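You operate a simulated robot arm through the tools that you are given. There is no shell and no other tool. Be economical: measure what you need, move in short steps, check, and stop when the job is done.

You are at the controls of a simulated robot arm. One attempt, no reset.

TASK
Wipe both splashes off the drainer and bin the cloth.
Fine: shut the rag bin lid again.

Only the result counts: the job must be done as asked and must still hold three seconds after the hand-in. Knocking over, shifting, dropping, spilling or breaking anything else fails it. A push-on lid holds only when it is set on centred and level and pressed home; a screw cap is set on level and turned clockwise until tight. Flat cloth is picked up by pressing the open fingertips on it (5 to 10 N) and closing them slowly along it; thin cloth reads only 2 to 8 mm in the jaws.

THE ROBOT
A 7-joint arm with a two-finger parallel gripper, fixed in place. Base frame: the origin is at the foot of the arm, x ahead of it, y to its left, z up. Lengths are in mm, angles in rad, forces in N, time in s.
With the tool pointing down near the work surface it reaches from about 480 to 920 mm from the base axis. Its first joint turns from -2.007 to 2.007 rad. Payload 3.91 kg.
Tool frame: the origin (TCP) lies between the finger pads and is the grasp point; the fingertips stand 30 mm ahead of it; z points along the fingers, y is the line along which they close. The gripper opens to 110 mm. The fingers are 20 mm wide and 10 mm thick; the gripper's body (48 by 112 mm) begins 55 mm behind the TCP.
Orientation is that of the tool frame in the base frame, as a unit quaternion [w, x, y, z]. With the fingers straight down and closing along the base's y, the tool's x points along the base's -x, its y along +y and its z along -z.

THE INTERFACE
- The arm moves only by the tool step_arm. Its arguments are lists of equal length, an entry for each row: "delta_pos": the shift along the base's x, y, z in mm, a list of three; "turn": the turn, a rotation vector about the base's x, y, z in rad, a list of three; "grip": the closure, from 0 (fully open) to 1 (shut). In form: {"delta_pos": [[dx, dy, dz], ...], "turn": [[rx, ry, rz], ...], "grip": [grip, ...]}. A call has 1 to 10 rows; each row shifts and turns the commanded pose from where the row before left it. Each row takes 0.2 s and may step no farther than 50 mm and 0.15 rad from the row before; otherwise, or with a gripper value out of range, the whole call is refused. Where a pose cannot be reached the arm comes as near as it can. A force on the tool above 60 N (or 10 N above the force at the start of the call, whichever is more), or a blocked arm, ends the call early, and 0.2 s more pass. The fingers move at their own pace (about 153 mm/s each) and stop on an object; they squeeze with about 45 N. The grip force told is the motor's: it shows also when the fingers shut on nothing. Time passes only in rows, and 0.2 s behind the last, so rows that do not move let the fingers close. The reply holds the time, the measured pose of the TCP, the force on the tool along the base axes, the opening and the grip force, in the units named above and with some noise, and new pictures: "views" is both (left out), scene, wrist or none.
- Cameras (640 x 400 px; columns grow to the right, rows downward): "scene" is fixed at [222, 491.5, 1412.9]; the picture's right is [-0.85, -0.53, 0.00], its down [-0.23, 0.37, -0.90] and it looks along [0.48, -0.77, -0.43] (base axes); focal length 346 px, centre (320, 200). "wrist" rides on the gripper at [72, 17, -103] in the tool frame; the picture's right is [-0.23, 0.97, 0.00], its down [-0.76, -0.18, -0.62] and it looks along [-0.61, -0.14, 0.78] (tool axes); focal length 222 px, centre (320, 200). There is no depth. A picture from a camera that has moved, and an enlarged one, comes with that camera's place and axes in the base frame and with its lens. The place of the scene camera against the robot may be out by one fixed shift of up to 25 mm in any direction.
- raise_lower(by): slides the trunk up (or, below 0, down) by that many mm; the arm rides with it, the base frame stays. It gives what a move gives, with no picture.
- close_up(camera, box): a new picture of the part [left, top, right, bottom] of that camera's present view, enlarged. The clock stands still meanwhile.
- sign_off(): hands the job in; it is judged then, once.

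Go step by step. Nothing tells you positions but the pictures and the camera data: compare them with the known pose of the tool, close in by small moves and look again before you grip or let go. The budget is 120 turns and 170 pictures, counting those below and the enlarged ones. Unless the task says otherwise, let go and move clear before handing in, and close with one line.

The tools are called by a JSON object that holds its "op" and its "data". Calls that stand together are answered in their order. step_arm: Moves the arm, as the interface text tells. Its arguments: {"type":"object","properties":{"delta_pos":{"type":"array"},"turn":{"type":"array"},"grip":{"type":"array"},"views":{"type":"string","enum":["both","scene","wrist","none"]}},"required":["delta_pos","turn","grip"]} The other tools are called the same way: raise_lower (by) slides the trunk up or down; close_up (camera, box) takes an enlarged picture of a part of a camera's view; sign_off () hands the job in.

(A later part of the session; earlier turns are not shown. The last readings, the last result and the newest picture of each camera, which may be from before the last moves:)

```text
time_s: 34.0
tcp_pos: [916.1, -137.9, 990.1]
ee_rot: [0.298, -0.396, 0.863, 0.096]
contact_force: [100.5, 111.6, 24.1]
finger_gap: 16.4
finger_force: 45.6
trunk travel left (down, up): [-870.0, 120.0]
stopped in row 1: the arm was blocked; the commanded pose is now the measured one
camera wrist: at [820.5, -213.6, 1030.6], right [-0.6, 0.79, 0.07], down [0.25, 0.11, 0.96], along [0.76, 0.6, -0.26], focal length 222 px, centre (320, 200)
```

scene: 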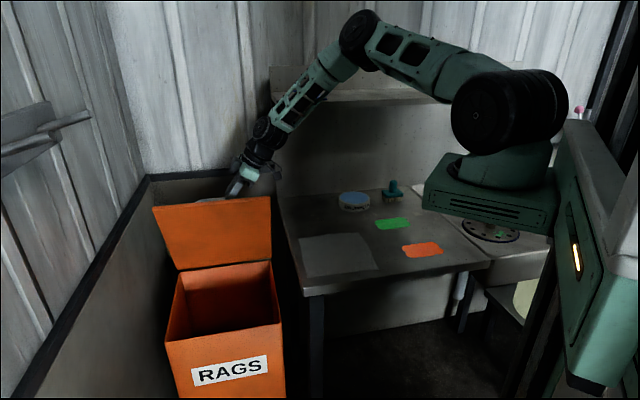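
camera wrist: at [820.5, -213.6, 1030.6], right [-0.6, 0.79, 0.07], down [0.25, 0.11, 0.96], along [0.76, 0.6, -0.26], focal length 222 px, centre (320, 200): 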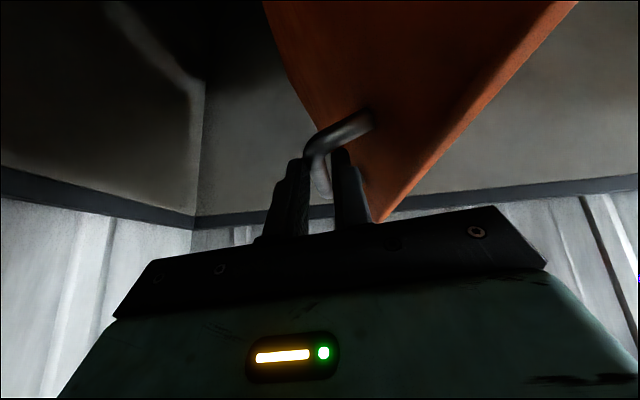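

The arm is straining into an awkward posture (150 N along the bar). I'll let go and withdraw to recover a normal one.

{"op": "step_arm", "data": {"delta_pos": [[0, 0, 0], [0, 0, 0]], "turn": [[0, 0, 0], [0, 0, 0]], "grip": [0.7, 0.7]}}

```text
time_s: 34.3
tcp_pos: [853.1, -210.0, 995.3]
ee_rot: [0.3, -0.368, 0.876, 0.087]
contact_force: [-8.1, -2.7, -6.6]
finger_gap: 32.7
finger_force: 0.1
trunk travel left (down, up): [-870.0, 120.0]
stopped in row 1: the arm was blocked; the commanded pose is now the measured one
camera wrist: at [753.8, -279.7, 1034.4], right [-0.55, 0.83, 0.06], down [0.25, 0.09, 0.96], along [0.79, 0.55, -0.26], focal length 222 px, centre (320, 200)
```

scene: 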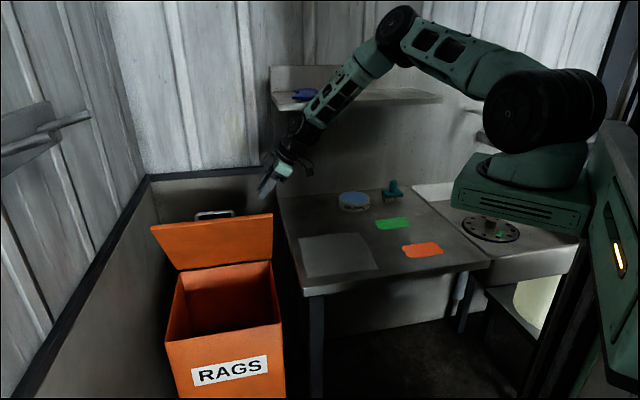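
wrist: 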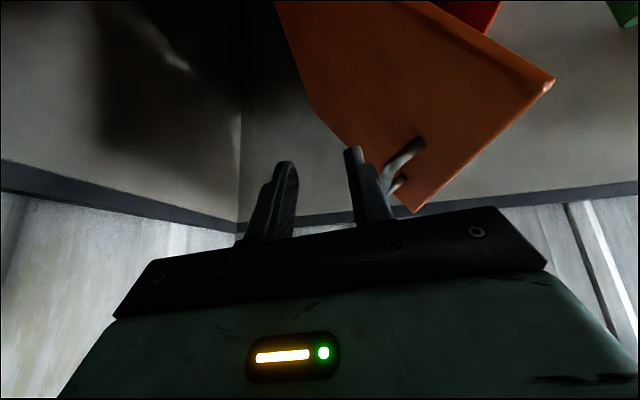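

{"op": "step_arm", "data": {"delta_pos": [[0, 0, 0]], "turn": [[0, 0, 0]], "grip": [0.7]}}

```text
time_s: 34.7
tcp_pos: [882.1, -178.9, 996.2]
ee_rot: [0.3, -0.384, 0.868, 0.09]
contact_force: [-2.3, 2.2, -1.8]
finger_gap: 33.0
finger_force: 0.1
trunk travel left (down, up): [-870.0, 120.0]
camera wrist: at [784.3, -252.0, 1034.7], right [-0.58, 0.81, 0.06], down [0.25, 0.1, 0.96], along [0.77, 0.58, -0.26], focal length 222 px, centre (320, 200)
```

scene: 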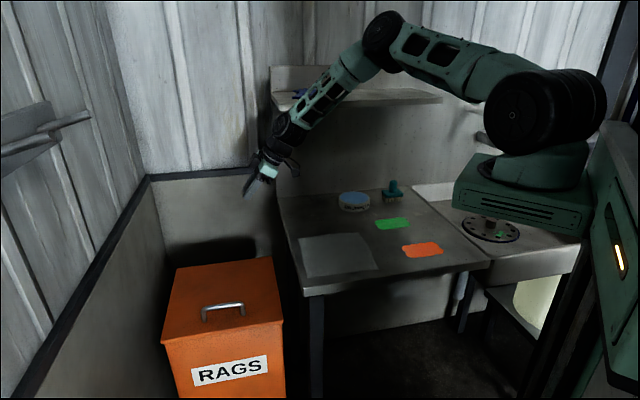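
wrist: 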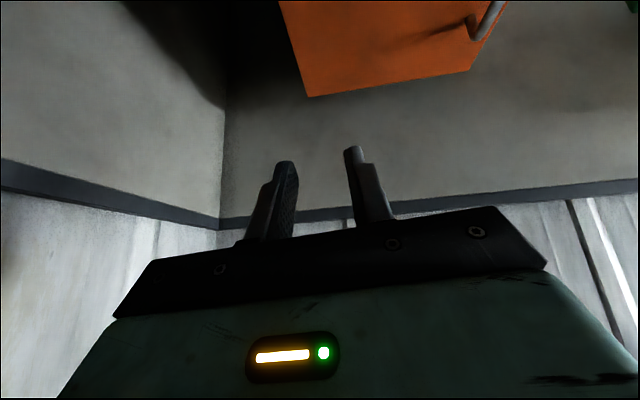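

The bin is shut and hasn't moved. I'll go back over the handle with a smaller tilt, put the trunk at mid-height for the best reach, and this time add the tilt while the lid is coming up.

{"op": "step_arm", "data": {"delta_pos": [[-10, 20, 5], [-20, 41, 0], [-20, 41, 0], [-20, 41, 0], [-16, 36, 0], [-10, 20, 0]], "turn": [[0, 0, 0], [-0.054, 0.054, 0], [-0.054, 0.054, 0], [-0.054, 0.054, 0], [-0.054, 0.054, 0], [-0.054, 0.054, 0]], "grip": [0.3, 0, 0, 0, 0, 0]}}

```text
time_s: 36.1
tcp_pos: [784.8, 16.8, 1001.1]
ee_rot: [0.128, -0.403, 0.906, 0.021]
contact_force: [0.8, -0.2, 0.4]
finger_gap: 110.1
finger_force: 0.0
trunk travel left (down, up): [-870.0, 120.0]
camera wrist: at [703.6, -39.7, 1081.6], right [-0.57, 0.82, -0.01], down [0.49, 0.34, 0.8], along [0.66, 0.46, -0.6], focal length 222 px, centre (320, 200)
```

scene: 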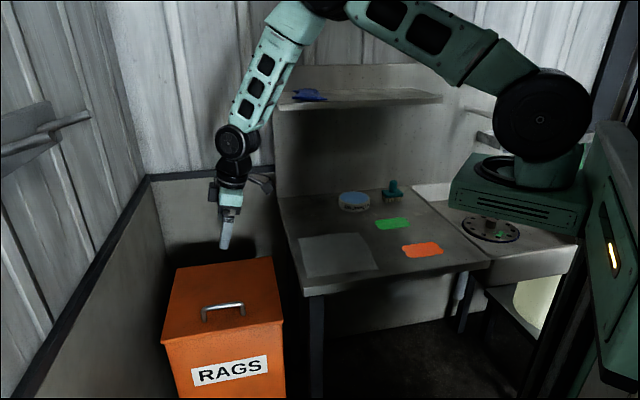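
wrist: 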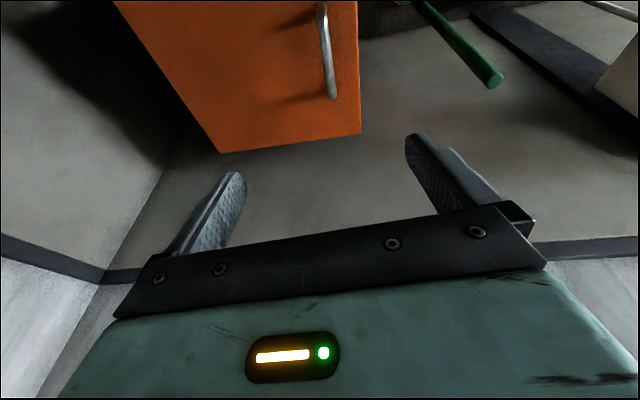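

{"op": "raise_lower", "data": {"by": -120}}

{"op": "step_arm", "data": {"delta_pos": [[0, 2, -30], [0, 0, -30], [0, 0, -20]], "turn": [[0, 0, -0.05], [0, 0, 0], [0, 0, 0]], "grip": [0, 0, 0], "views": "wrist"}}

```text
time_s: 37.6
tcp_pos: [785.6, 17.4, 880.6]
ee_rot: [0.127, -0.405, 0.905, 0.022]
contact_force: [-0.4, -1.1, 0.8]
finger_gap: 110.5
finger_force: 0.0
trunk travel left (down, up): [-750.0, 240.0]
```

```text
time_s: 38.4
tcp_pos: [784.3, 18.2, 800.3]
ee_rot: [0.129, -0.381, 0.915, 0.019]
contact_force: [1.0, -1.1, -0.2]
finger_gap: 110.0
finger_force: 0.0
trunk travel left (down, up): [-750.0, 240.0]
camera wrist: at [700.7, -33.2, 880.9], right [-0.53, 0.85, -0.01], down [0.5, 0.32, 0.8], along [0.68, 0.42, -0.6], focal length 222 px, centre (320, 200)
```

wrist: 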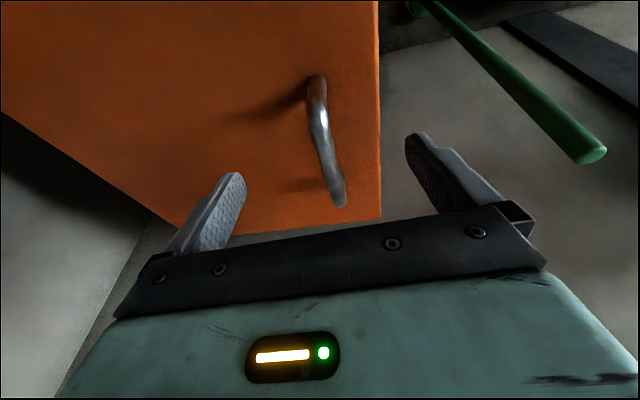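

{"op": "step_arm", "data": {"delta_pos": [[0, 0, -14], [0, 0, -15], [0, 0, 0], [0, 0, 0], [0, 0, 0], [0, 0, 0], [0, 0, 0]], "turn": [[0, 0, 0], [0, 0, 0], [0, 0, 0], [0, 0, 0], [0, 0, 0], [0, 0, 0], [0, 0, 0]], "grip": [0, 0, 0.4, 0.7, 0.85, 1, 1], "views": "wrist"}}

```text
time_s: 40.0
tcp_pos: [781.8, 19.6, 771.7]
ee_rot: [0.127, -0.382, 0.915, 0.02]
contact_force: [-16.5, 14.0, 1.6]
finger_gap: 13.8
finger_force: 45.2
trunk travel left (down, up): [-750.0, 240.0]
camera wrist: at [699.5, -31.6, 852.1], right [-0.53, 0.85, 0.0], down [0.5, 0.32, 0.8], along [0.68, 0.43, -0.6], focal length 222 px, centre (320, 200)
```

wrist: 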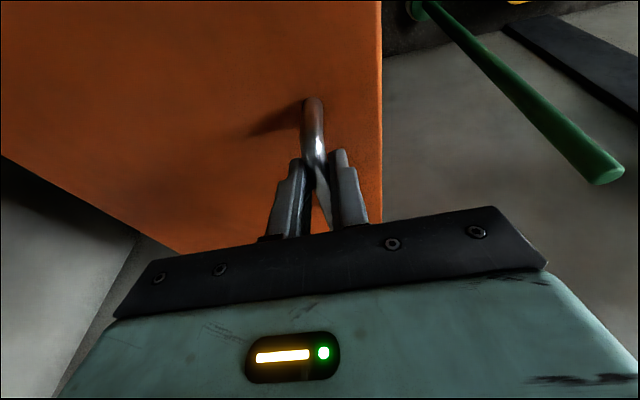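

{"op": "step_arm", "data": {"delta_pos": [[0, 0, 10], [1, -1, 10], [2, -2, 10], [3, -3, 10], [3, -3, 10], [3, -3, 10], [4, -4, 10], [4, -4, 10], [4, -4, 9], [4, -4, 9]], "turn": [[0, 0, 0], [0, 0, 0], [0, 0, 0], [0, 0, 0], [0, 0, 0], [0, 0, 0], [0, 0, 0], [0, 0, 0], [0, 0, 0], [0, 0, 0]], "grip": [1, 1, 1, 1, 1, 1, 1, 1, 1, 1], "views": "none"}}

{"op": "step_arm", "data": {"delta_pos": [[4, -4, 9], [4, -4, 9], [4, -4, 9], [5, -5, 9], [5, -5, 8], [5, -5, 8], [6, -6, 7], [6, -6, 7]], "turn": [[0, 0, 0], [0, 0, 0], [0.02, -0.02, 0], [0.02, -0.02, 0], [0.02, -0.02, 0], [0.02, -0.02, 0], [0.02, -0.02, 0], [0.02, -0.02, 0]], "grip": [1, 1, 1, 1, 1, 1, 1, 1]}}

```text
time_s: 42.2
tcp_pos: [811.8, -8.1, 872.2]
ee_rot: [0.13, -0.382, 0.915, 0.018]
contact_force: [-28.2, 10.8, 14.2]
finger_gap: 13.6
finger_force: 44.9
trunk travel left (down, up): [-750.0, 240.0]
```

```text
time_s: 44.0
tcp_pos: [852.8, -51.9, 933.9]
ee_rot: [0.204, -0.372, 0.904, 0.05]
contact_force: [0.4, -15.8, -17.5]
finger_gap: 13.7
finger_force: 45.0
trunk travel left (down, up): [-750.0, 240.0]
camera wrist: at [759.7, -112.0, 997.5], right [-0.53, 0.85, 0.03], down [0.4, 0.22, 0.89], along [0.75, 0.48, -0.46], focal length 222 px, centre (320, 200)
```

scene: 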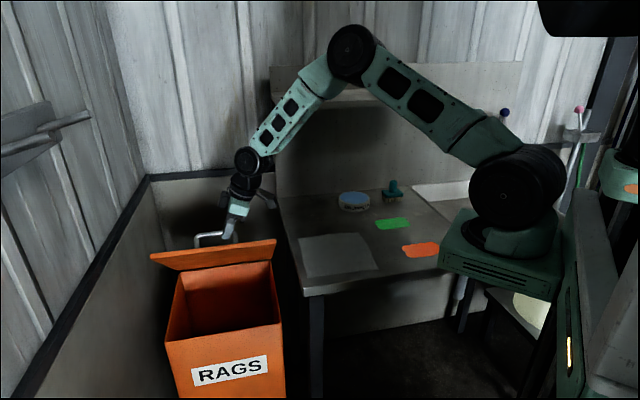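
wrist: 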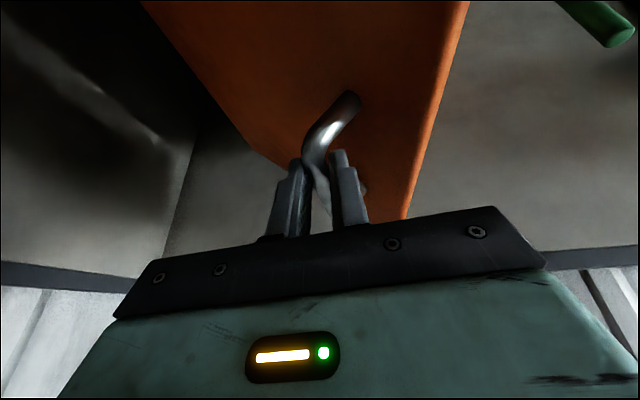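

{"op": "step_arm", "data": {"delta_pos": [[6, -6, 5], [6, -6, 5], [6, -6, 5], [7, -7, 4], [7, -7, 4], [7, -7, 4], [7, -7, 3], [7, -7, 3], [7, -7, 3], [7, -7, 2]], "turn": [[0.012, -0.012, 0], [0.012, -0.012, 0], [0.012, -0.012, 0], [0.012, -0.012, 0], [0.012, -0.012, 0], [0.012, -0.012, 0], [0.012, -0.012, 0], [0.012, -0.012, 0], [0.012, -0.012, 0], [0.012, -0.012, 0]], "grip": [1, 1, 1, 1, 1, 1, 1, 1, 1, 1]}}

```text
time_s: 46.2
tcp_pos: [919.0, -115.2, 975.2]
ee_rot: [0.285, -0.362, 0.884, 0.082]
contact_force: [-18.9, -9.5, 19.9]
finger_gap: 13.7
finger_force: 44.9
trunk travel left (down, up): [-750.0, 240.0]
camera wrist: at [819.5, -182.4, 1019.9], right [-0.54, 0.84, 0.07], down [0.28, 0.1, 0.95], along [0.79, 0.53, -0.3], focal length 222 px, centre (320, 200)
```

scene: 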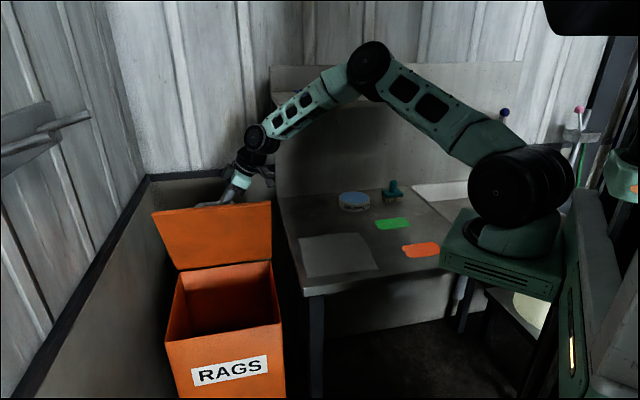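
wrist: 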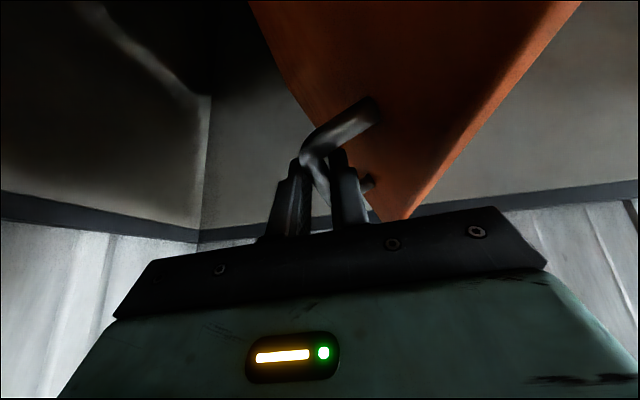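

The tool camera would foul the lid's corner at this tilt. I'll lessen the tilt, take the bar a little lower in the fingers, and then continue.

{"op": "step_arm", "data": {"delta_pos": [[0, 0, 0], [0, 0, 0], [0, 0, 0], [-2, -1, 5], [-1, -2, 5], [0, 0, 0], [0, 0, 0]], "turn": [[-0.04, 0.04, 0], [-0.04, 0.04, 0], [-0.04, 0.04, 0], [0, 0, 0], [0, 0, 0], [0, 0, 0], [0, 0, 0]], "grip": [1, 1, 0.8, 0.8, 0.8, 1, 1]}}

```text
time_s: 47.8
tcp_pos: [917.0, -118.0, 981.6]
ee_rot: [0.205, -0.374, 0.903, 0.052]
contact_force: [3.1, 2.5, -4.5]
finger_gap: 13.7
finger_force: 45.4
trunk travel left (down, up): [-750.0, 240.0]
camera wrist: at [823.7, -178.6, 1046.3], right [-0.53, 0.85, 0.03], down [0.4, 0.22, 0.89], along [0.75, 0.49, -0.45], focal length 222 px, centre (320, 200)
```

scene: 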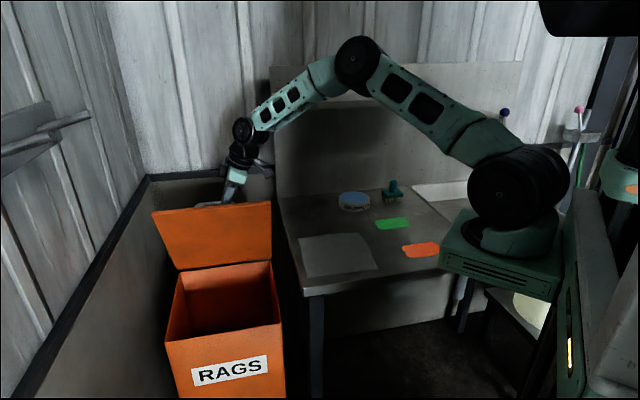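
wrist: 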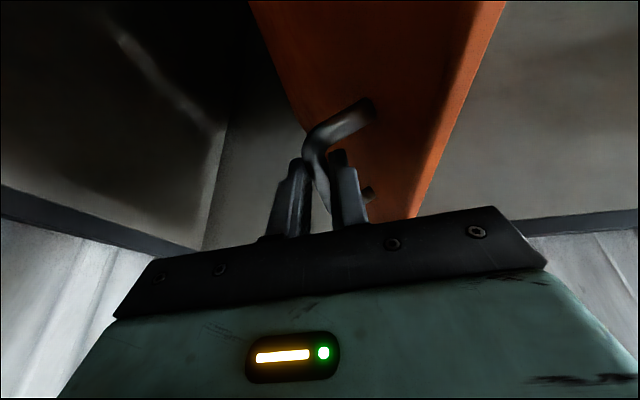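

{"op": "step_arm", "data": {"delta_pos": [[6, -6, 2], [6, -6, 2], [6, -6, 1], [6, -6, 1], [6, -6, 0], [6, -6, 0], [6, -6, 0], [6, -6, 0]], "turn": [[0, 0, 0], [0, 0, 0], [0, 0, 0], [0, 0, 0], [0, 0, 0], [0, 0, 0], [0, 0, 0], [0, 0, 0]], "grip": [1, 1, 1, 1, 1, 1, 1, 1]}}

```text
time_s: 49.6
tcp_pos: [960.2, -161.3, 991.9]
ee_rot: [0.203, -0.377, 0.902, 0.05]
contact_force: [-17.9, -16.2, -3.3]
finger_gap: 13.9
finger_force: 45.2
trunk travel left (down, up): [-750.0, 240.0]
camera wrist: at [867.8, -222.4, 1055.7], right [-0.54, 0.84, 0.03], down [0.4, 0.22, 0.89], along [0.74, 0.49, -0.46], focal length 222 px, centre (320, 200)
```

scene: 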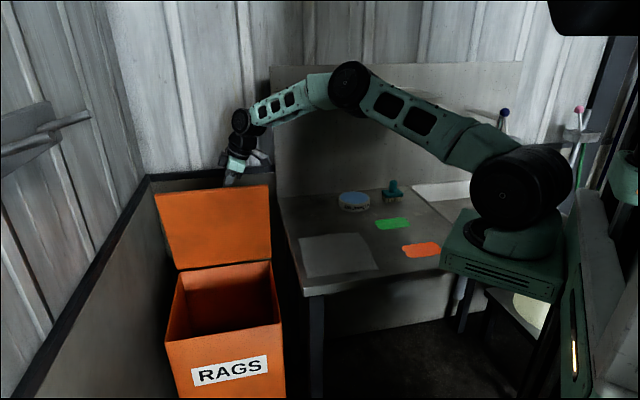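
wrist: 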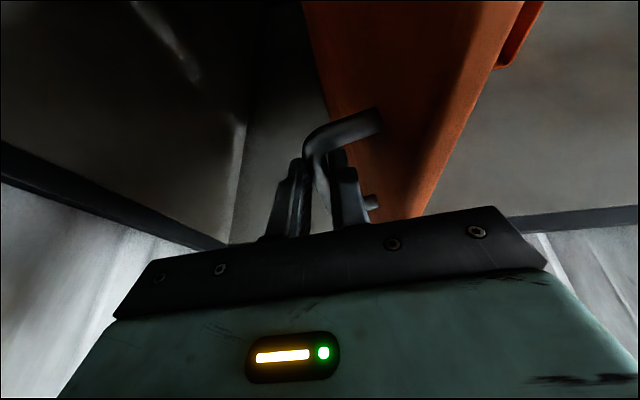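

{"op": "step_arm", "data": {"delta_pos": [[4, -6, 0], [5, -6, 0], [5, -6, 0], [6, -6, 0], [6, -6, 0], [6, -6, 0], [6, -6, -1]], "turn": [[0, 0, 0], [0, 0, 0], [0, 0, 0], [0, 0, 0], [0, 0, 0], [0, 0, 0], [0, 0, 0]], "grip": [1, 1, 1, 1, 1, 1, 1]}}

```text
time_s: 51.2
tcp_pos: [996.4, -172.2, 998.0]
ee_rot: [0.207, -0.39, 0.896, 0.049]
contact_force: [-22.5, -27.9, 25.5]
finger_gap: 13.6
finger_force: 44.9
out of reach, approached as far as the arm can: row 7
trunk travel left (down, up): [-750.0, 240.0]
camera wrist: at [905.5, -236.0, 1059.8], right [-0.56, 0.83, 0.02], down [0.38, 0.24, 0.89], along [0.73, 0.51, -0.45], focal length 222 px, centre (320, 200)
```

scene: 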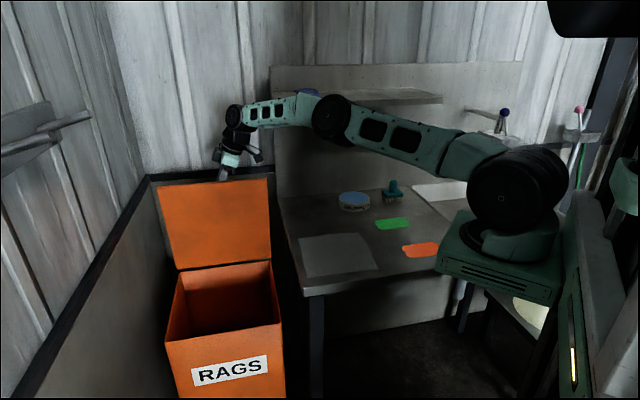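
wrist: 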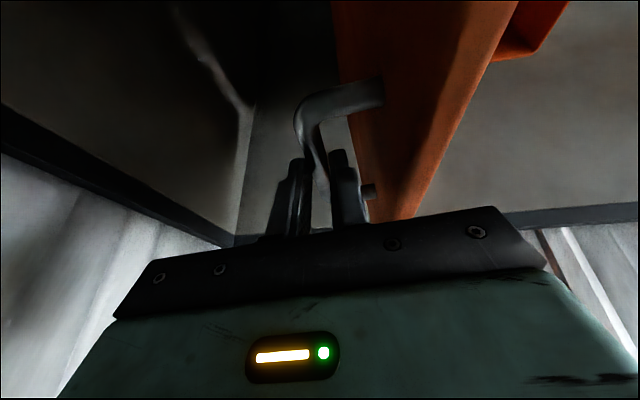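

{"op": "step_arm", "data": {"delta_pos": [[-5, -5, -2], [-4, -4, -2], [-2, -2, -2], [0, 0, 0], [3, -3, 0]], "turn": [[-0.03, -0.03, 0], [-0.03, -0.03, 0], [-0.03, -0.03, 0], [-0.03, -0.03, 0], [-0.03, -0.03, 0]], "grip": [1, 1, 1, 1, 1]}}

```text
time_s: 52.2
tcp_pos: [973.4, -171.5, 982.3]
ee_rot: [0.244, -0.403, 0.882, 0.001]
contact_force: [28.6, 30.2, -8.7]
finger_gap: 14.4
finger_force: 44.8
trunk travel left (down, up): [-750.0, 240.0]
stopped in row 4: the arm was blocked; the commanded pose is now the measured one
camera wrist: at [876.5, -231.9, 1038.7], right [-0.57, 0.82, -0.09], down [0.28, 0.3, 0.91], along [0.77, 0.49, -0.4], focal length 222 px, centre (320, 200)
```

scene: 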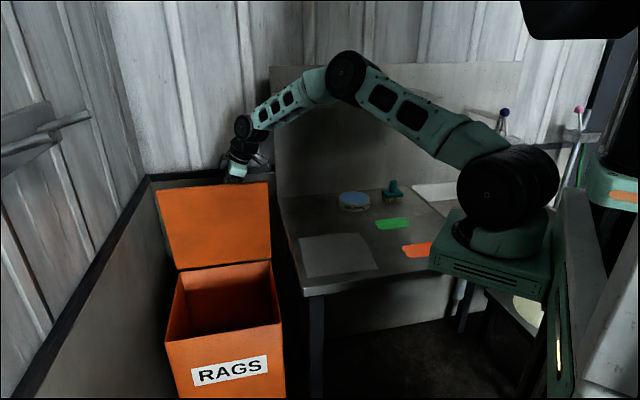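
wrist: 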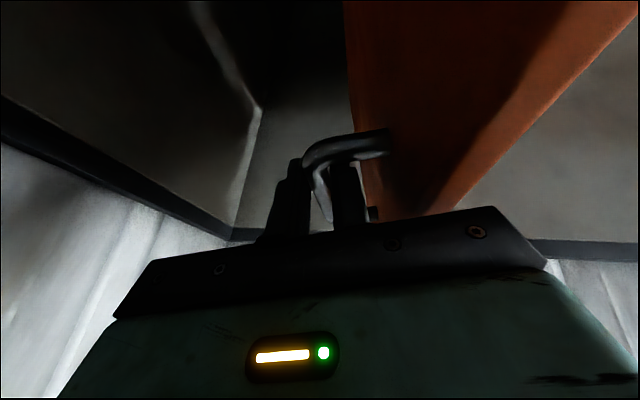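

{"op": "step_arm", "data": {"delta_pos": [[0, 0, 5], [0, 0, 5], [3, -3, 3], [5, -5, 0], [5, -5, 0]], "turn": [[-0.02, 0.02, 0], [-0.02, 0.02, 0], [0, 0, 0], [0, 0, 0], [0, 0, 0]], "grip": [0.84, 0.84, 1, 1, 1]}}

```text
time_s: 52.7
tcp_pos: [963.5, -172.2, 989.5]
ee_rot: [0.24, -0.399, 0.885, 0.007]
contact_force: [39.5, 39.3, 0.7]
finger_gap: 18.4
finger_force: 0.6
trunk travel left (down, up): [-750.0, 240.0]
stopped in row 2: the force on the tool passed its limit (the readings are from after the stop); the commanded pose is now the measured one
camera wrist: at [867.2, -232.4, 1046.0], right [-0.56, 0.82, -0.08], down [0.3, 0.29, 0.91], along [0.77, 0.49, -0.41], focal length 222 px, centre (320, 200)
```

scene: 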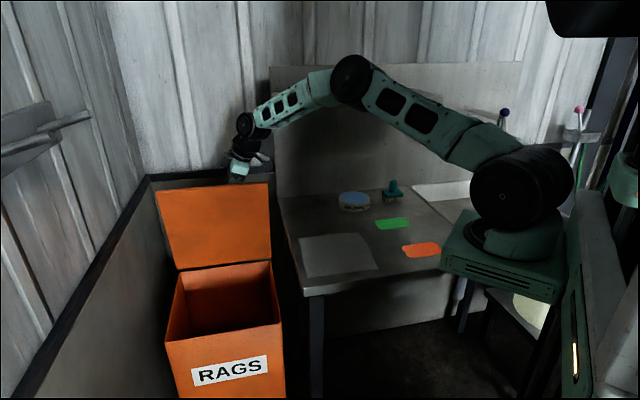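
wrist: 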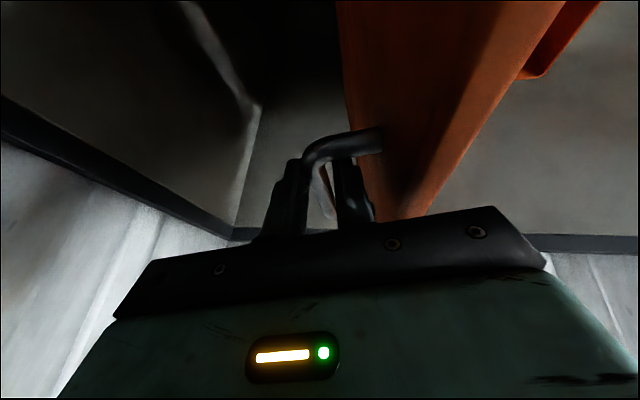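

{"op": "step_arm", "data": {"delta_pos": [[5, 5, 0], [4, 4, 0], [0, 0, 0]], "turn": [[0, 0, 0], [0, 0, 0], [0, 0, 0]], "grip": [0.84, 0.84, 1], "views": "none"}}

{"op": "step_arm", "data": {"delta_pos": [[4, -4, 1], [4, -4, 1], [4, -4, 1], [4, -4, 0]], "turn": [[-0.01, 0.01, 0], [-0.01, 0.01, 0], [0, 0, 0], [0, 0, 0]], "grip": [1, 1, 1, 1]}}

```text
time_s: 53.5
tcp_pos: [976.4, -175.7, 989.1]
ee_rot: [0.235, -0.398, 0.887, -0.002]
contact_force: [-17.0, -19.1, 34.2]
finger_gap: 14.0
finger_force: 45.5
trunk travel left (down, up): [-750.0, 240.0]
```

```text
time_s: 54.5
tcp_pos: [986.1, -182.7, 991.2]
ee_rot: [0.219, -0.406, 0.887, -0.005]
contact_force: [-25.6, -21.6, -26.1]
finger_gap: 14.8
finger_force: 45.4
trunk travel left (down, up): [-750.0, 240.0]
camera wrist: at [891.6, -240.9, 1053.8], right [-0.57, 0.82, -0.09], down [0.32, 0.33, 0.89], along [0.76, 0.48, -0.45], focal length 222 px, centre (320, 200)
```

scene: 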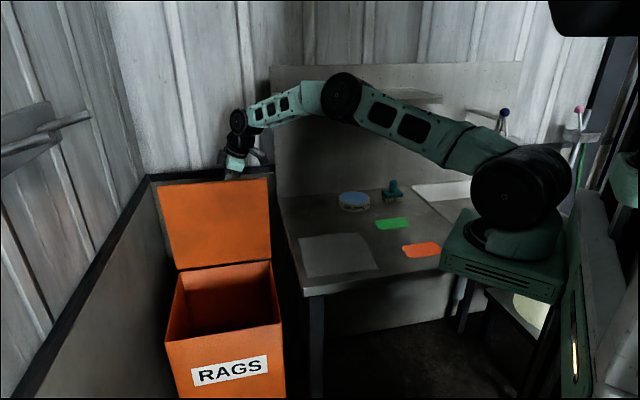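
wrist: 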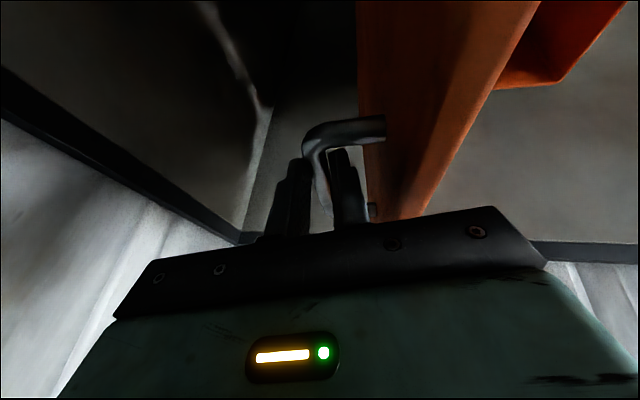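

{"op": "step_arm", "data": {"delta_pos": [[3, -5, 0], [3, -5, 0], [4, -5, 0], [4, -5, 0]], "turn": [[0, 0, 0], [0, 0, 0], [0, 0, 0], [0, 0, 0]], "grip": [1, 1, 1, 1]}}

```text
time_s: 55.5
tcp_pos: [1003.0, -187.3, 995.6]
ee_rot: [0.223, -0.412, 0.883, -0.006]
contact_force: [-27.9, -31.2, 11.5]
finger_gap: 13.6
finger_force: 44.8
trunk travel left (down, up): [-750.0, 240.0]
camera wrist: at [908.7, -247.0, 1058.2], right [-0.58, 0.81, -0.1], down [0.31, 0.33, 0.89], along [0.76, 0.49, -0.44], focal length 222 px, centre (320, 200)
```

scene: 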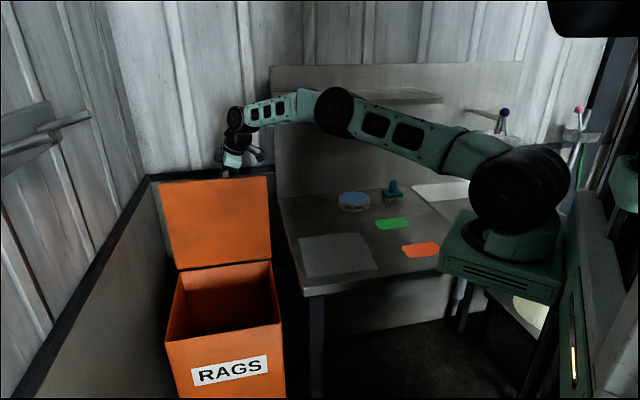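
wrist: 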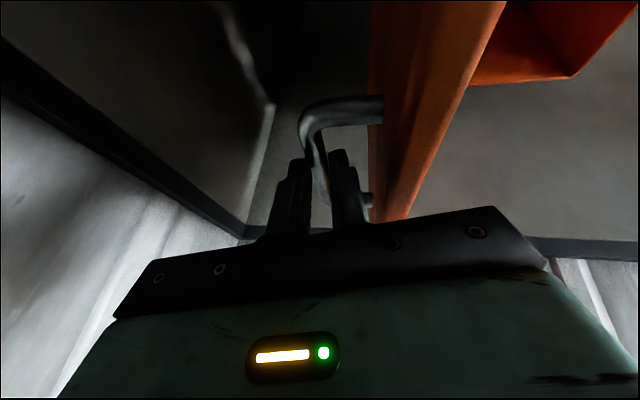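

{"op": "step_arm", "data": {"delta_pos": [[1, -5, -3], [1, -5, -3], [2, -4, -3], [0, 0, 0]], "turn": [[0, 0, 0], [0, 0, 0], [0, 0, 0], [0, 0, 0]], "grip": [1, 1, 1, 1], "views": "scene"}}

```text
time_s: 56.6
tcp_pos: [1010.5, -184.6, 992.1]
ee_rot: [0.228, -0.425, 0.876, -0.002]
contact_force: [-13.7, -31.6, 48.2]
finger_gap: 15.1
finger_force: 45.4
trunk travel left (down, up): [-750.0, 240.0]
stopped in row 4: the arm was blocked; the commanded pose is now the measured one
```

scene: 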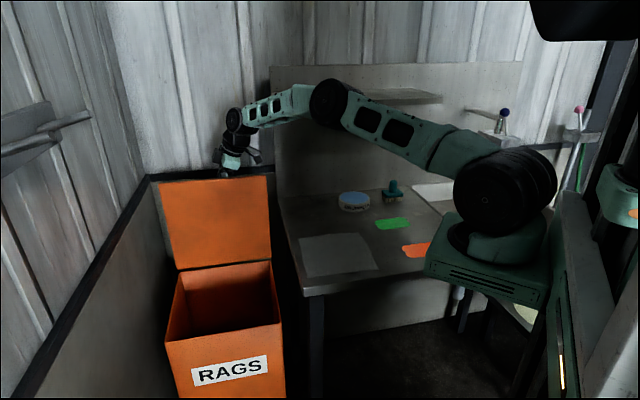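

{"op": "step_arm", "data": {"delta_pos": [[0, 0, 0], [0, 0, 0]], "turn": [[0, 0, 0], [0, 0, 0]], "grip": [0.76, 0.76]}}

```text
time_s: 56.9
tcp_pos: [996.8, -162.2, 978.8]
ee_rot: [0.228, -0.451, 0.862, 0.021]
contact_force: [12.3, 50.8, 21.0]
finger_gap: 26.3
finger_force: 0.2
trunk travel left (down, up): [-750.0, 240.0]
stopped in row 1: the arm was blocked; the commanded pose is now the measured one
camera wrist: at [909.5, -233.6, 1038.4], right [-0.66, 0.75, -0.07], down [0.28, 0.33, 0.9], along [0.7, 0.57, -0.43], focal length 222 px, centre (320, 200)
```

scene: 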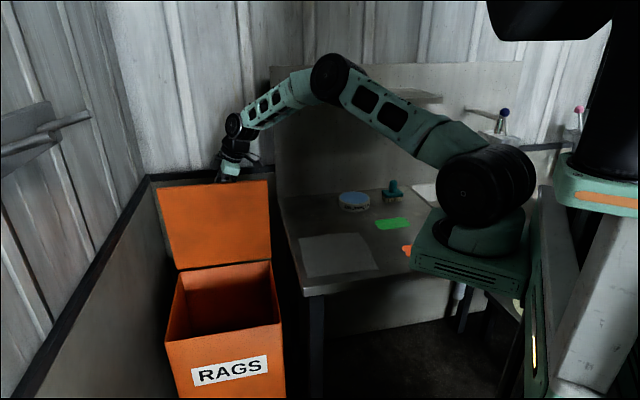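
wrist: 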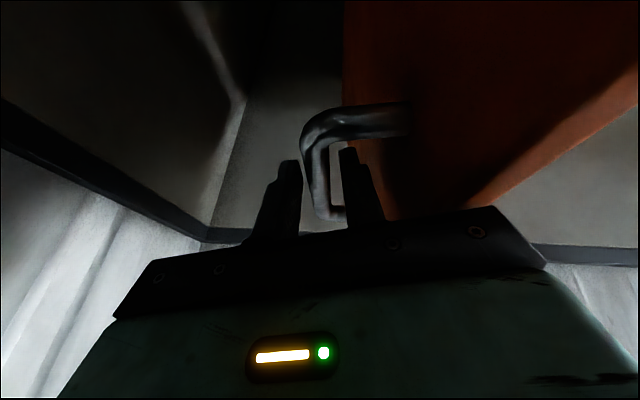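

{"op": "step_arm", "data": {"delta_pos": [[0, 0, 3]], "turn": [[0, 0, 0]], "grip": [0.76]}}

```text
time_s: 57.2
tcp_pos: [952.0, -155.5, 983.8]
ee_rot: [0.237, -0.463, 0.854, 0.029]
contact_force: [47.9, 52.1, 8.5]
finger_gap: 22.5
finger_force: 0.1
trunk travel left (down, up): [-750.0, 240.0]
stopped in row 1: the arm was blocked; the commanded pose is now the measured one
camera wrist: at [865.4, -229.3, 1041.3], right [-0.68, 0.73, -0.07], down [0.26, 0.32, 0.91], along [0.69, 0.6, -0.41], focal length 222 px, centre (320, 200)
```

scene: 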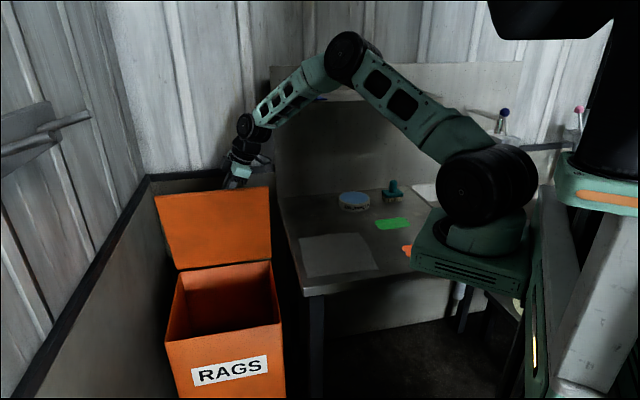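
wrist: 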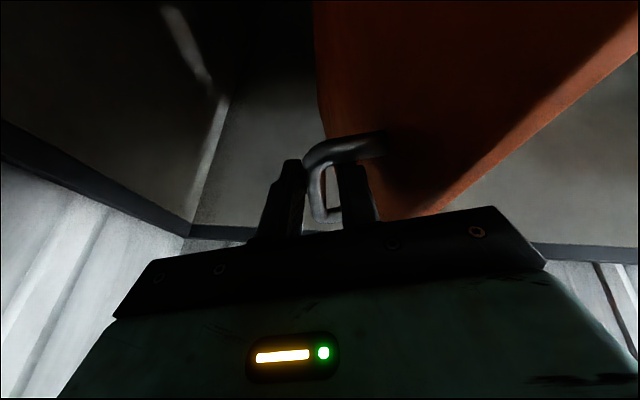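

{"op": "step_arm", "data": {"delta_pos": [[4, 4, 0]], "turn": [[0, 0, 0]], "grip": [0.76], "views": "scene"}}

```text
time_s: 57.6
tcp_pos: [883.3, -192.5, 980.4]
ee_rot: [0.232, -0.451, 0.861, 0.035]
contact_force: [-1.8, -5.8, -1.5]
finger_gap: 26.3
finger_force: 0.0
trunk travel left (down, up): [-750.0, 240.0]
stopped in row 1: the arm was blocked; the commanded pose is now the measured one
```

scene: 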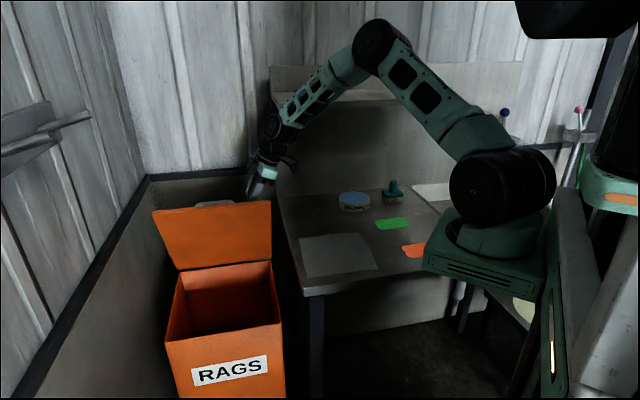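

The gripper body's underside was bearing on the lid's top edge, and that was what blocked the arm. I'll recover and repeat with the bar lower in the fingers, and open the fingers as soon as the lid is just past vertical.

{"op": "step_arm", "data": {"delta_pos": [[0, 0, 0]], "turn": [[0, 0, 0]], "grip": [0.5], "views": "scene"}}

```text
time_s: 57.9
tcp_pos: [847.2, -238.1, 973.0]
ee_rot: [0.227, -0.428, 0.874, 0.038]
contact_force: [7.2, -2.7, 6.7]
finger_gap: 55.1
finger_force: 0.0
trunk travel left (down, up): [-750.0, 240.0]
stopped in row 1: the arm was blocked; the commanded pose is now the measured one
```

scene: 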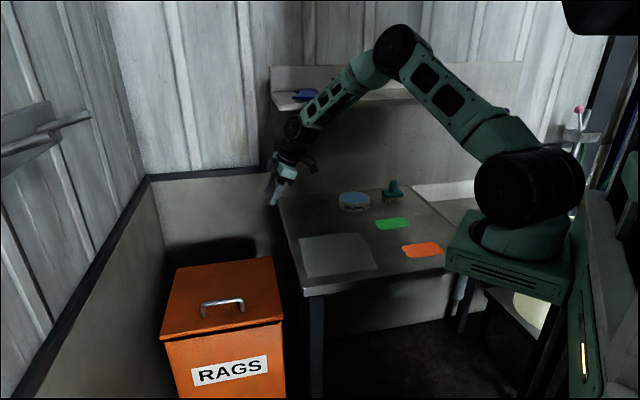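

{"op": "step_arm", "data": {"delta_pos": [[0, 0, 5], [0, 10, 5], [-10, 43, 5], [-10, 43, 0], [-10, 43, 0], [-10, 43, 0], [-10, 43, 0], [-9, 36, 0]], "turn": [[0, 0, 0], [0, 0, 0], [-0.025, 0.025, -0.02], [-0.025, 0.025, -0.02], [-0.025, 0.025, -0.02], [-0.025, 0.025, -0.02], [-0.025, 0.025, -0.02], [-0.016, 0.016, 0]], "grip": [0.4, 0, 0, 0, 0, 0, 0, 0]}}

```text
time_s: 59.7
tcp_pos: [811.1, 37.7, 991.9]
ee_rot: [0.142, -0.403, 0.904, -0.008]
contact_force: [0.4, -1.1, -0.3]
finger_gap: 109.7
finger_force: 0.1
trunk travel left (down, up): [-750.0, 240.0]
camera wrist: at [725.0, -14.6, 1070.8], right [-0.56, 0.82, -0.07], down [0.45, 0.37, 0.81], along [0.69, 0.43, -0.58], focal length 222 px, centre (320, 200)
```

scene: 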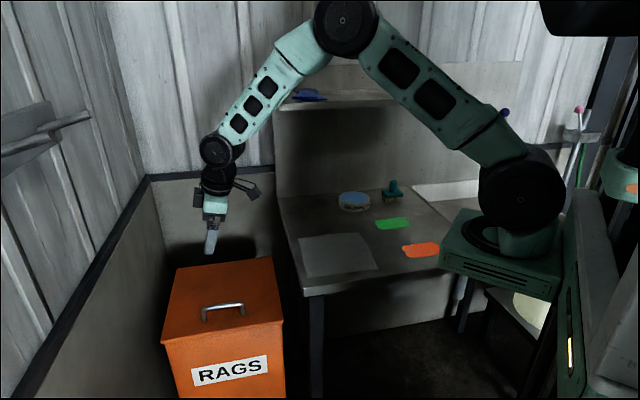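
wrist: 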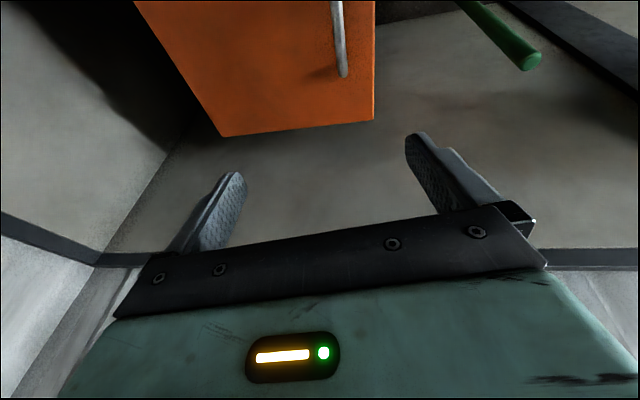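

{"op": "step_arm", "data": {"delta_pos": [[-9, -5, -40], [-9, -5, -45], [-7, -5, -45], [0, 0, -45], [0, 0, -32]], "turn": [[0.028, 0.028, -0.02], [0.028, 0.028, -0.02], [0, 0, 0], [0, 0, 0], [0, 0, 0]], "grip": [0, 0, 0, 0, 0], "views": "wrist"}}

```text
time_s: 60.9
tcp_pos: [786.7, 24.5, 785.8]
ee_rot: [0.127, -0.382, 0.915, 0.026]
contact_force: [-0.3, 0.5, -0.2]
finger_gap: 109.9
finger_force: 0.0
trunk travel left (down, up): [-750.0, 240.0]
camera wrist: at [703.2, -29.2, 866.1], right [-0.54, 0.84, 0.01], down [0.51, 0.31, 0.8], along [0.68, 0.44, -0.59], focal length 222 px, centre (320, 200)
```

wrist: 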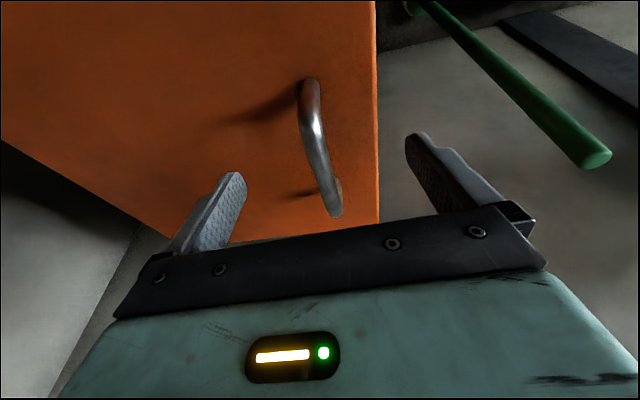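

{"op": "step_arm", "data": {"delta_pos": [[0, 0, 0], [0, 0, 0], [0, 0, 0], [0, 0, 0], [0, 0, 0]], "turn": [[0, 0, 0], [0, 0, 0], [0, 0, 0], [0, 0, 0], [0, 0, 0]], "grip": [0.4, 0.7, 0.85, 1, 1], "views": "none"}}

{"op": "step_arm", "data": {"delta_pos": [[1, -1, 10], [2, -2, 10], [2, -2, 10], [3, -3, 10], [3, -3, 10], [3, -3, 10], [4, -4, 10], [4, -4, 10], [4, -4, 9], [4, -4, 9]], "turn": [[0, 0, 0], [0, 0, 0], [0, 0, 0], [0, 0, 0], [0, 0, 0], [0, 0, 0], [0, 0, 0], [0, 0, 0], [0, 0, 0], [0, 0, 0]], "grip": [1, 1, 1, 1, 1, 1, 1, 1, 1, 1], "views": "none"}}

{"op": "step_arm", "data": {"delta_pos": [[4, -4, 9], [4, -4, 9], [4, -4, 9], [5, -5, 9], [5, -5, 8], [5, -5, 8], [6, -6, 7], [6, -6, 7]], "turn": [[0, 0, 0], [0, 0, 0], [0.02, -0.02, 0], [0.02, -0.02, 0], [0.02, -0.02, 0], [0.02, -0.02, 0], [0.02, -0.02, 0], [0.02, -0.02, 0]], "grip": [1, 1, 1, 1, 1, 1, 1, 1], "views": "wrist"}}

```text
time_s: 62.1
tcp_pos: [786.8, 24.5, 785.5]
ee_rot: [0.127, -0.384, 0.914, 0.027]
contact_force: [-1.9, 1.1, 0.4]
finger_gap: 13.7
finger_force: 45.0
trunk travel left (down, up): [-750.0, 240.0]
```

```text
time_s: 64.3
tcp_pos: [814.9, -3.4, 885.5]
ee_rot: [0.127, -0.383, 0.914, 0.028]
contact_force: [-30.6, 15.9, 19.2]
finger_gap: 12.6
finger_force: 45.3
trunk travel left (down, up): [-750.0, 240.0]
```

```text
time_s: 66.1
tcp_pos: [855.3, -46.1, 949.7]
ee_rot: [0.207, -0.375, 0.902, 0.059]
contact_force: [0.7, 0.6, 0.3]
finger_gap: 0.1
finger_force: 38.0
trunk travel left (down, up): [-750.0, 240.0]
camera wrist: at [763.9, -107.8, 1012.3], right [-0.54, 0.84, 0.05], down [0.4, 0.21, 0.89], along [0.74, 0.5, -0.45], focal length 222 px, centre (320, 200)
```

wrist: 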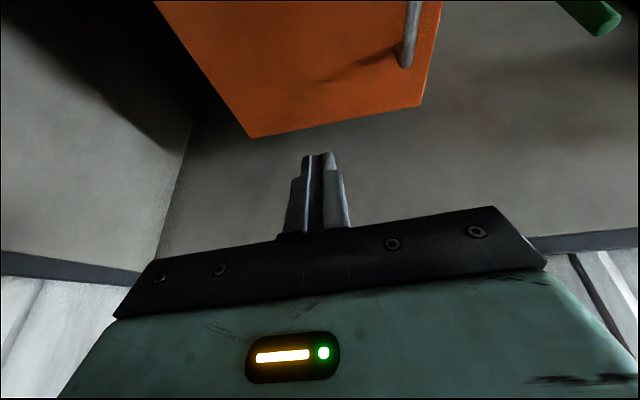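

The bar slipped out past the fingertips. I'll repeat with a deeper grip and raise the fingers only later in the swing.

{"op": "step_arm", "data": {"delta_pos": [[-20, 20, 10], [-25, 25, 0], [-24, 25, 0], [0, 0, -45], [0, 0, -45], [0, 0, -45], [0, 0, -30], [0, 0, -20]], "turn": [[-0.04, 0.04, 0], [-0.04, 0.04, 0], [-0.04, 0.04, 0], [0, 0, 0], [0, 0, 0], [0, 0, 0], [0, 0, 0], [0, 0, 0]], "grip": [0, 0, 0, 0, 0, 0, 0, 0], "views": "wrist"}}

```text
time_s: 67.9
tcp_pos: [786.4, 24.1, 774.6]
ee_rot: [0.129, -0.383, 0.914, 0.027]
contact_force: [0.9, -0.8, 0.7]
finger_gap: 110.1
finger_force: 0.0
trunk travel left (down, up): [-750.0, 240.0]
camera wrist: at [703.8, -29.1, 855.0], right [-0.53, 0.84, 0.01], down [0.51, 0.31, 0.8], along [0.68, 0.44, -0.59], focal length 222 px, centre (320, 200)
```

wrist: 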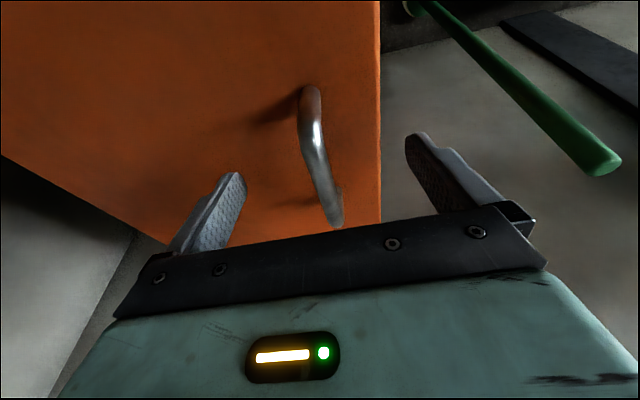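

{"op": "step_arm", "data": {"delta_pos": [[0, 0, -1], [0, 0, 0], [0, 0, 0], [0, 0, 0], [0, 0, 0]], "turn": [[0, 0, 0], [0, 0, 0], [0, 0, 0], [0, 0, 0], [0, 0, 0]], "grip": [0.4, 0.7, 0.85, 1, 1], "views": "none"}}

{"op": "step_arm", "data": {"delta_pos": [[2, -2, 12], [2, -2, 12], [2, -2, 10], [3, -3, 10], [3, -3, 10], [3, -3, 10], [3.6, -3.6, 9.7], [3.6, -3.6, 9.7], [4.2, -4.2, 9.2], [4.2, -4.2, 9.2]], "turn": [[0, 0, 0], [0, 0, 0], [0, 0, 0], [0, 0, 0], [0, 0, 0], [0, 0, 0], [0, 0, 0], [0, 0, 0], [0, 0, 0], [0, 0, 0]], "grip": [1, 1, 1, 1, 1, 1, 1, 1, 1, 1], "views": "none"}}

{"op": "step_arm", "data": {"delta_pos": [[4.7, -4.7, 8.7], [4.7, -4.7, 8.7], [5.2, -5.2, 8.1], [5.2, -5.2, 8.1], [5.7, -5.7, 7.4], [5.7, -5.7, 7.4], [6.1, -6.1, 6.6], [6.1, -6.1, 6.6], [6.5, -6.5, 5.9], [6.5, -6.5, 5.9]], "turn": [[0, 0, 0], [0.012, -0.012, 0], [0.012, -0.012, 0], [0.012, -0.012, 0], [0.012, -0.012, 0], [0.012, -0.012, 0], [0.012, -0.012, 0], [0.012, -0.012, 0], [0.012, -0.012, 0], [0.012, -0.012, 0]], "grip": [1, 1, 1, 1, 1, 1, 1, 1, 1, 1], "views": "wrist"}}

```text
time_s: 69.1
tcp_pos: [787.3, 22.9, 772.9]
ee_rot: [0.128, -0.382, 0.915, 0.026]
contact_force: [0.5, 0.7, -1.0]
finger_gap: 13.6
finger_force: 45.4
trunk travel left (down, up): [-750.0, 240.0]
```

```text
time_s: 71.3
tcp_pos: [816.8, -4.5, 877.6]
ee_rot: [0.128, -0.382, 0.915, 0.027]
contact_force: [-11.2, 8.2, 5.4]
finger_gap: 13.4
finger_force: 45.3
trunk travel left (down, up): [-750.0, 240.0]
```

```text
time_s: 73.5
tcp_pos: [873.3, -64.2, 951.4]
ee_rot: [0.198, -0.376, 0.904, 0.055]
contact_force: [-19.7, -4.4, 14.3]
finger_gap: 13.7
finger_force: 45.0
trunk travel left (down, up): [-750.0, 240.0]
camera wrist: at [781.9, -125.4, 1015.0], right [-0.54, 0.84, 0.04], down [0.41, 0.22, 0.88], along [0.74, 0.49, -0.47], focal length 222 px, centre (320, 200)
```

wrist: 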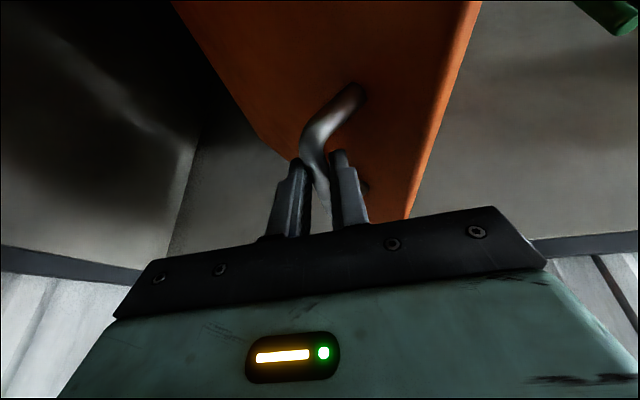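

{"op": "step_arm", "data": {"delta_pos": [[6.9, -6.9, 5.1], [6.9, -6.9, 5.1], [7.1, -7.1, 4.1], [7.1, -7.1, 4.1], [7.4, -7.4, 3.3], [7.4, -7.4, 3.3], [7.6, -7.6, 2.4], [7.6, -7.6, 2.4]], "turn": [[0, 0, 0], [0, 0, 0], [0, 0, 0], [0, 0, 0], [0, 0, 0], [0, 0, 0], [0, 0, 0], [0, 0, 0]], "grip": [1, 1, 1, 1, 1, 1, 1, 1], "views": "none"}}

{"op": "step_arm", "data": {"delta_pos": [[0, 0, 0], [0, 0, 5], [0, 0, 5], [0, 0, 2], [0, 0, 0], [0, 0, 0]], "turn": [[-0.007, -0.007, 0], [-0.007, -0.007, 0], [-0.007, -0.007, 0], [-0.007, -0.007, 0], [0, 0, 0], [0, 0, 0]], "grip": [0.82, 0.82, 0.82, 0.82, 1, 1], "views": "wrist"}}

```text
time_s: 75.3
tcp_pos: [931.3, -122.2, 980.8]
ee_rot: [0.199, -0.376, 0.903, 0.054]
contact_force: [-16.5, -10.0, 15.8]
finger_gap: 13.5
finger_force: 45.3
trunk travel left (down, up): [-750.0, 240.0]
```

```text
time_s: 76.7
tcp_pos: [931.1, -120.1, 990.5]
ee_rot: [0.206, -0.38, 0.901, 0.038]
contact_force: [0.7, 0.8, -3.5]
finger_gap: 13.7
finger_force: 45.0
trunk travel left (down, up): [-750.0, 240.0]
camera wrist: at [839.0, -180.0, 1054.4], right [-0.54, 0.84, 0.01], down [0.39, 0.24, 0.89], along [0.75, 0.48, -0.46], focal length 222 px, centre (320, 200)
```

wrist: 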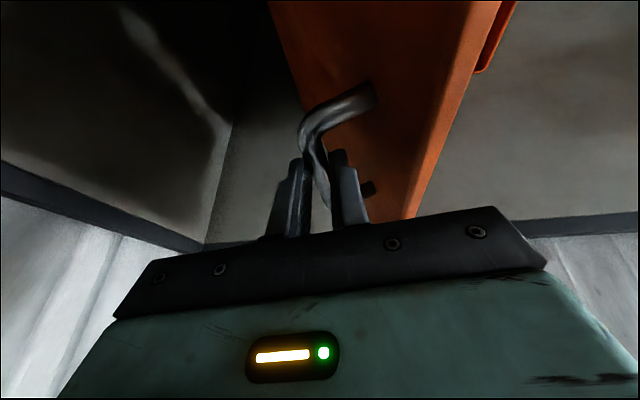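

{"op": "step_arm", "data": {"delta_pos": [[7.4, -7.8, 1], [7.4, -7.8, 1], [7.4, -7.8, 1], [7.4, -7.8, 0], [7.4, -7.8, 0], [7.4, -7.8, 0], [7.4, -7.8, 0]], "turn": [[0, 0, 0], [0, 0, 0], [0, 0, 0], [0, 0, 0], [0, 0, 0], [0, 0, 0], [0, 0, 0]], "grip": [1, 1, 1, 1, 1, 1, 1], "views": "none"}}

```text
time_s: 78.3
tcp_pos: [981.2, -169.6, 994.2]
ee_rot: [0.203, -0.383, 0.9, 0.037]
contact_force: [-5.2, -1.9, -4.2]
finger_gap: 13.8
finger_force: 44.8
trunk travel left (down, up): [-750.0, 240.0]
```

{"op": "step_arm", "data": {"delta_pos": [[5, -5.4, 0], [5, -5.4, 0], [5, -5.4, 0], [5, -5.4, 0]], "turn": [[0, 0, 0], [0, 0, 0], [0, 0, 0], [0, 0, 0]], "grip": [1, 1, 1, 1], "views": "scene"}}

```text
time_s: 79.3
tcp_pos: [1003.1, -184.7, 995.4]
ee_rot: [0.207, -0.384, 0.899, 0.035]
contact_force: [-14.3, -23.9, 33.8]
finger_gap: 14.0
finger_force: 45.0
trunk travel left (down, up): [-750.0, 240.0]
```

scene: 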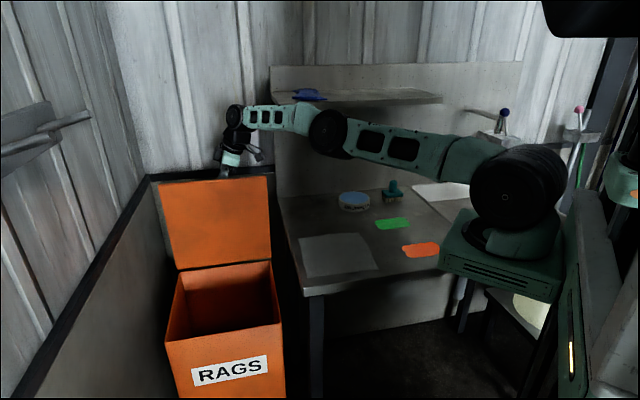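

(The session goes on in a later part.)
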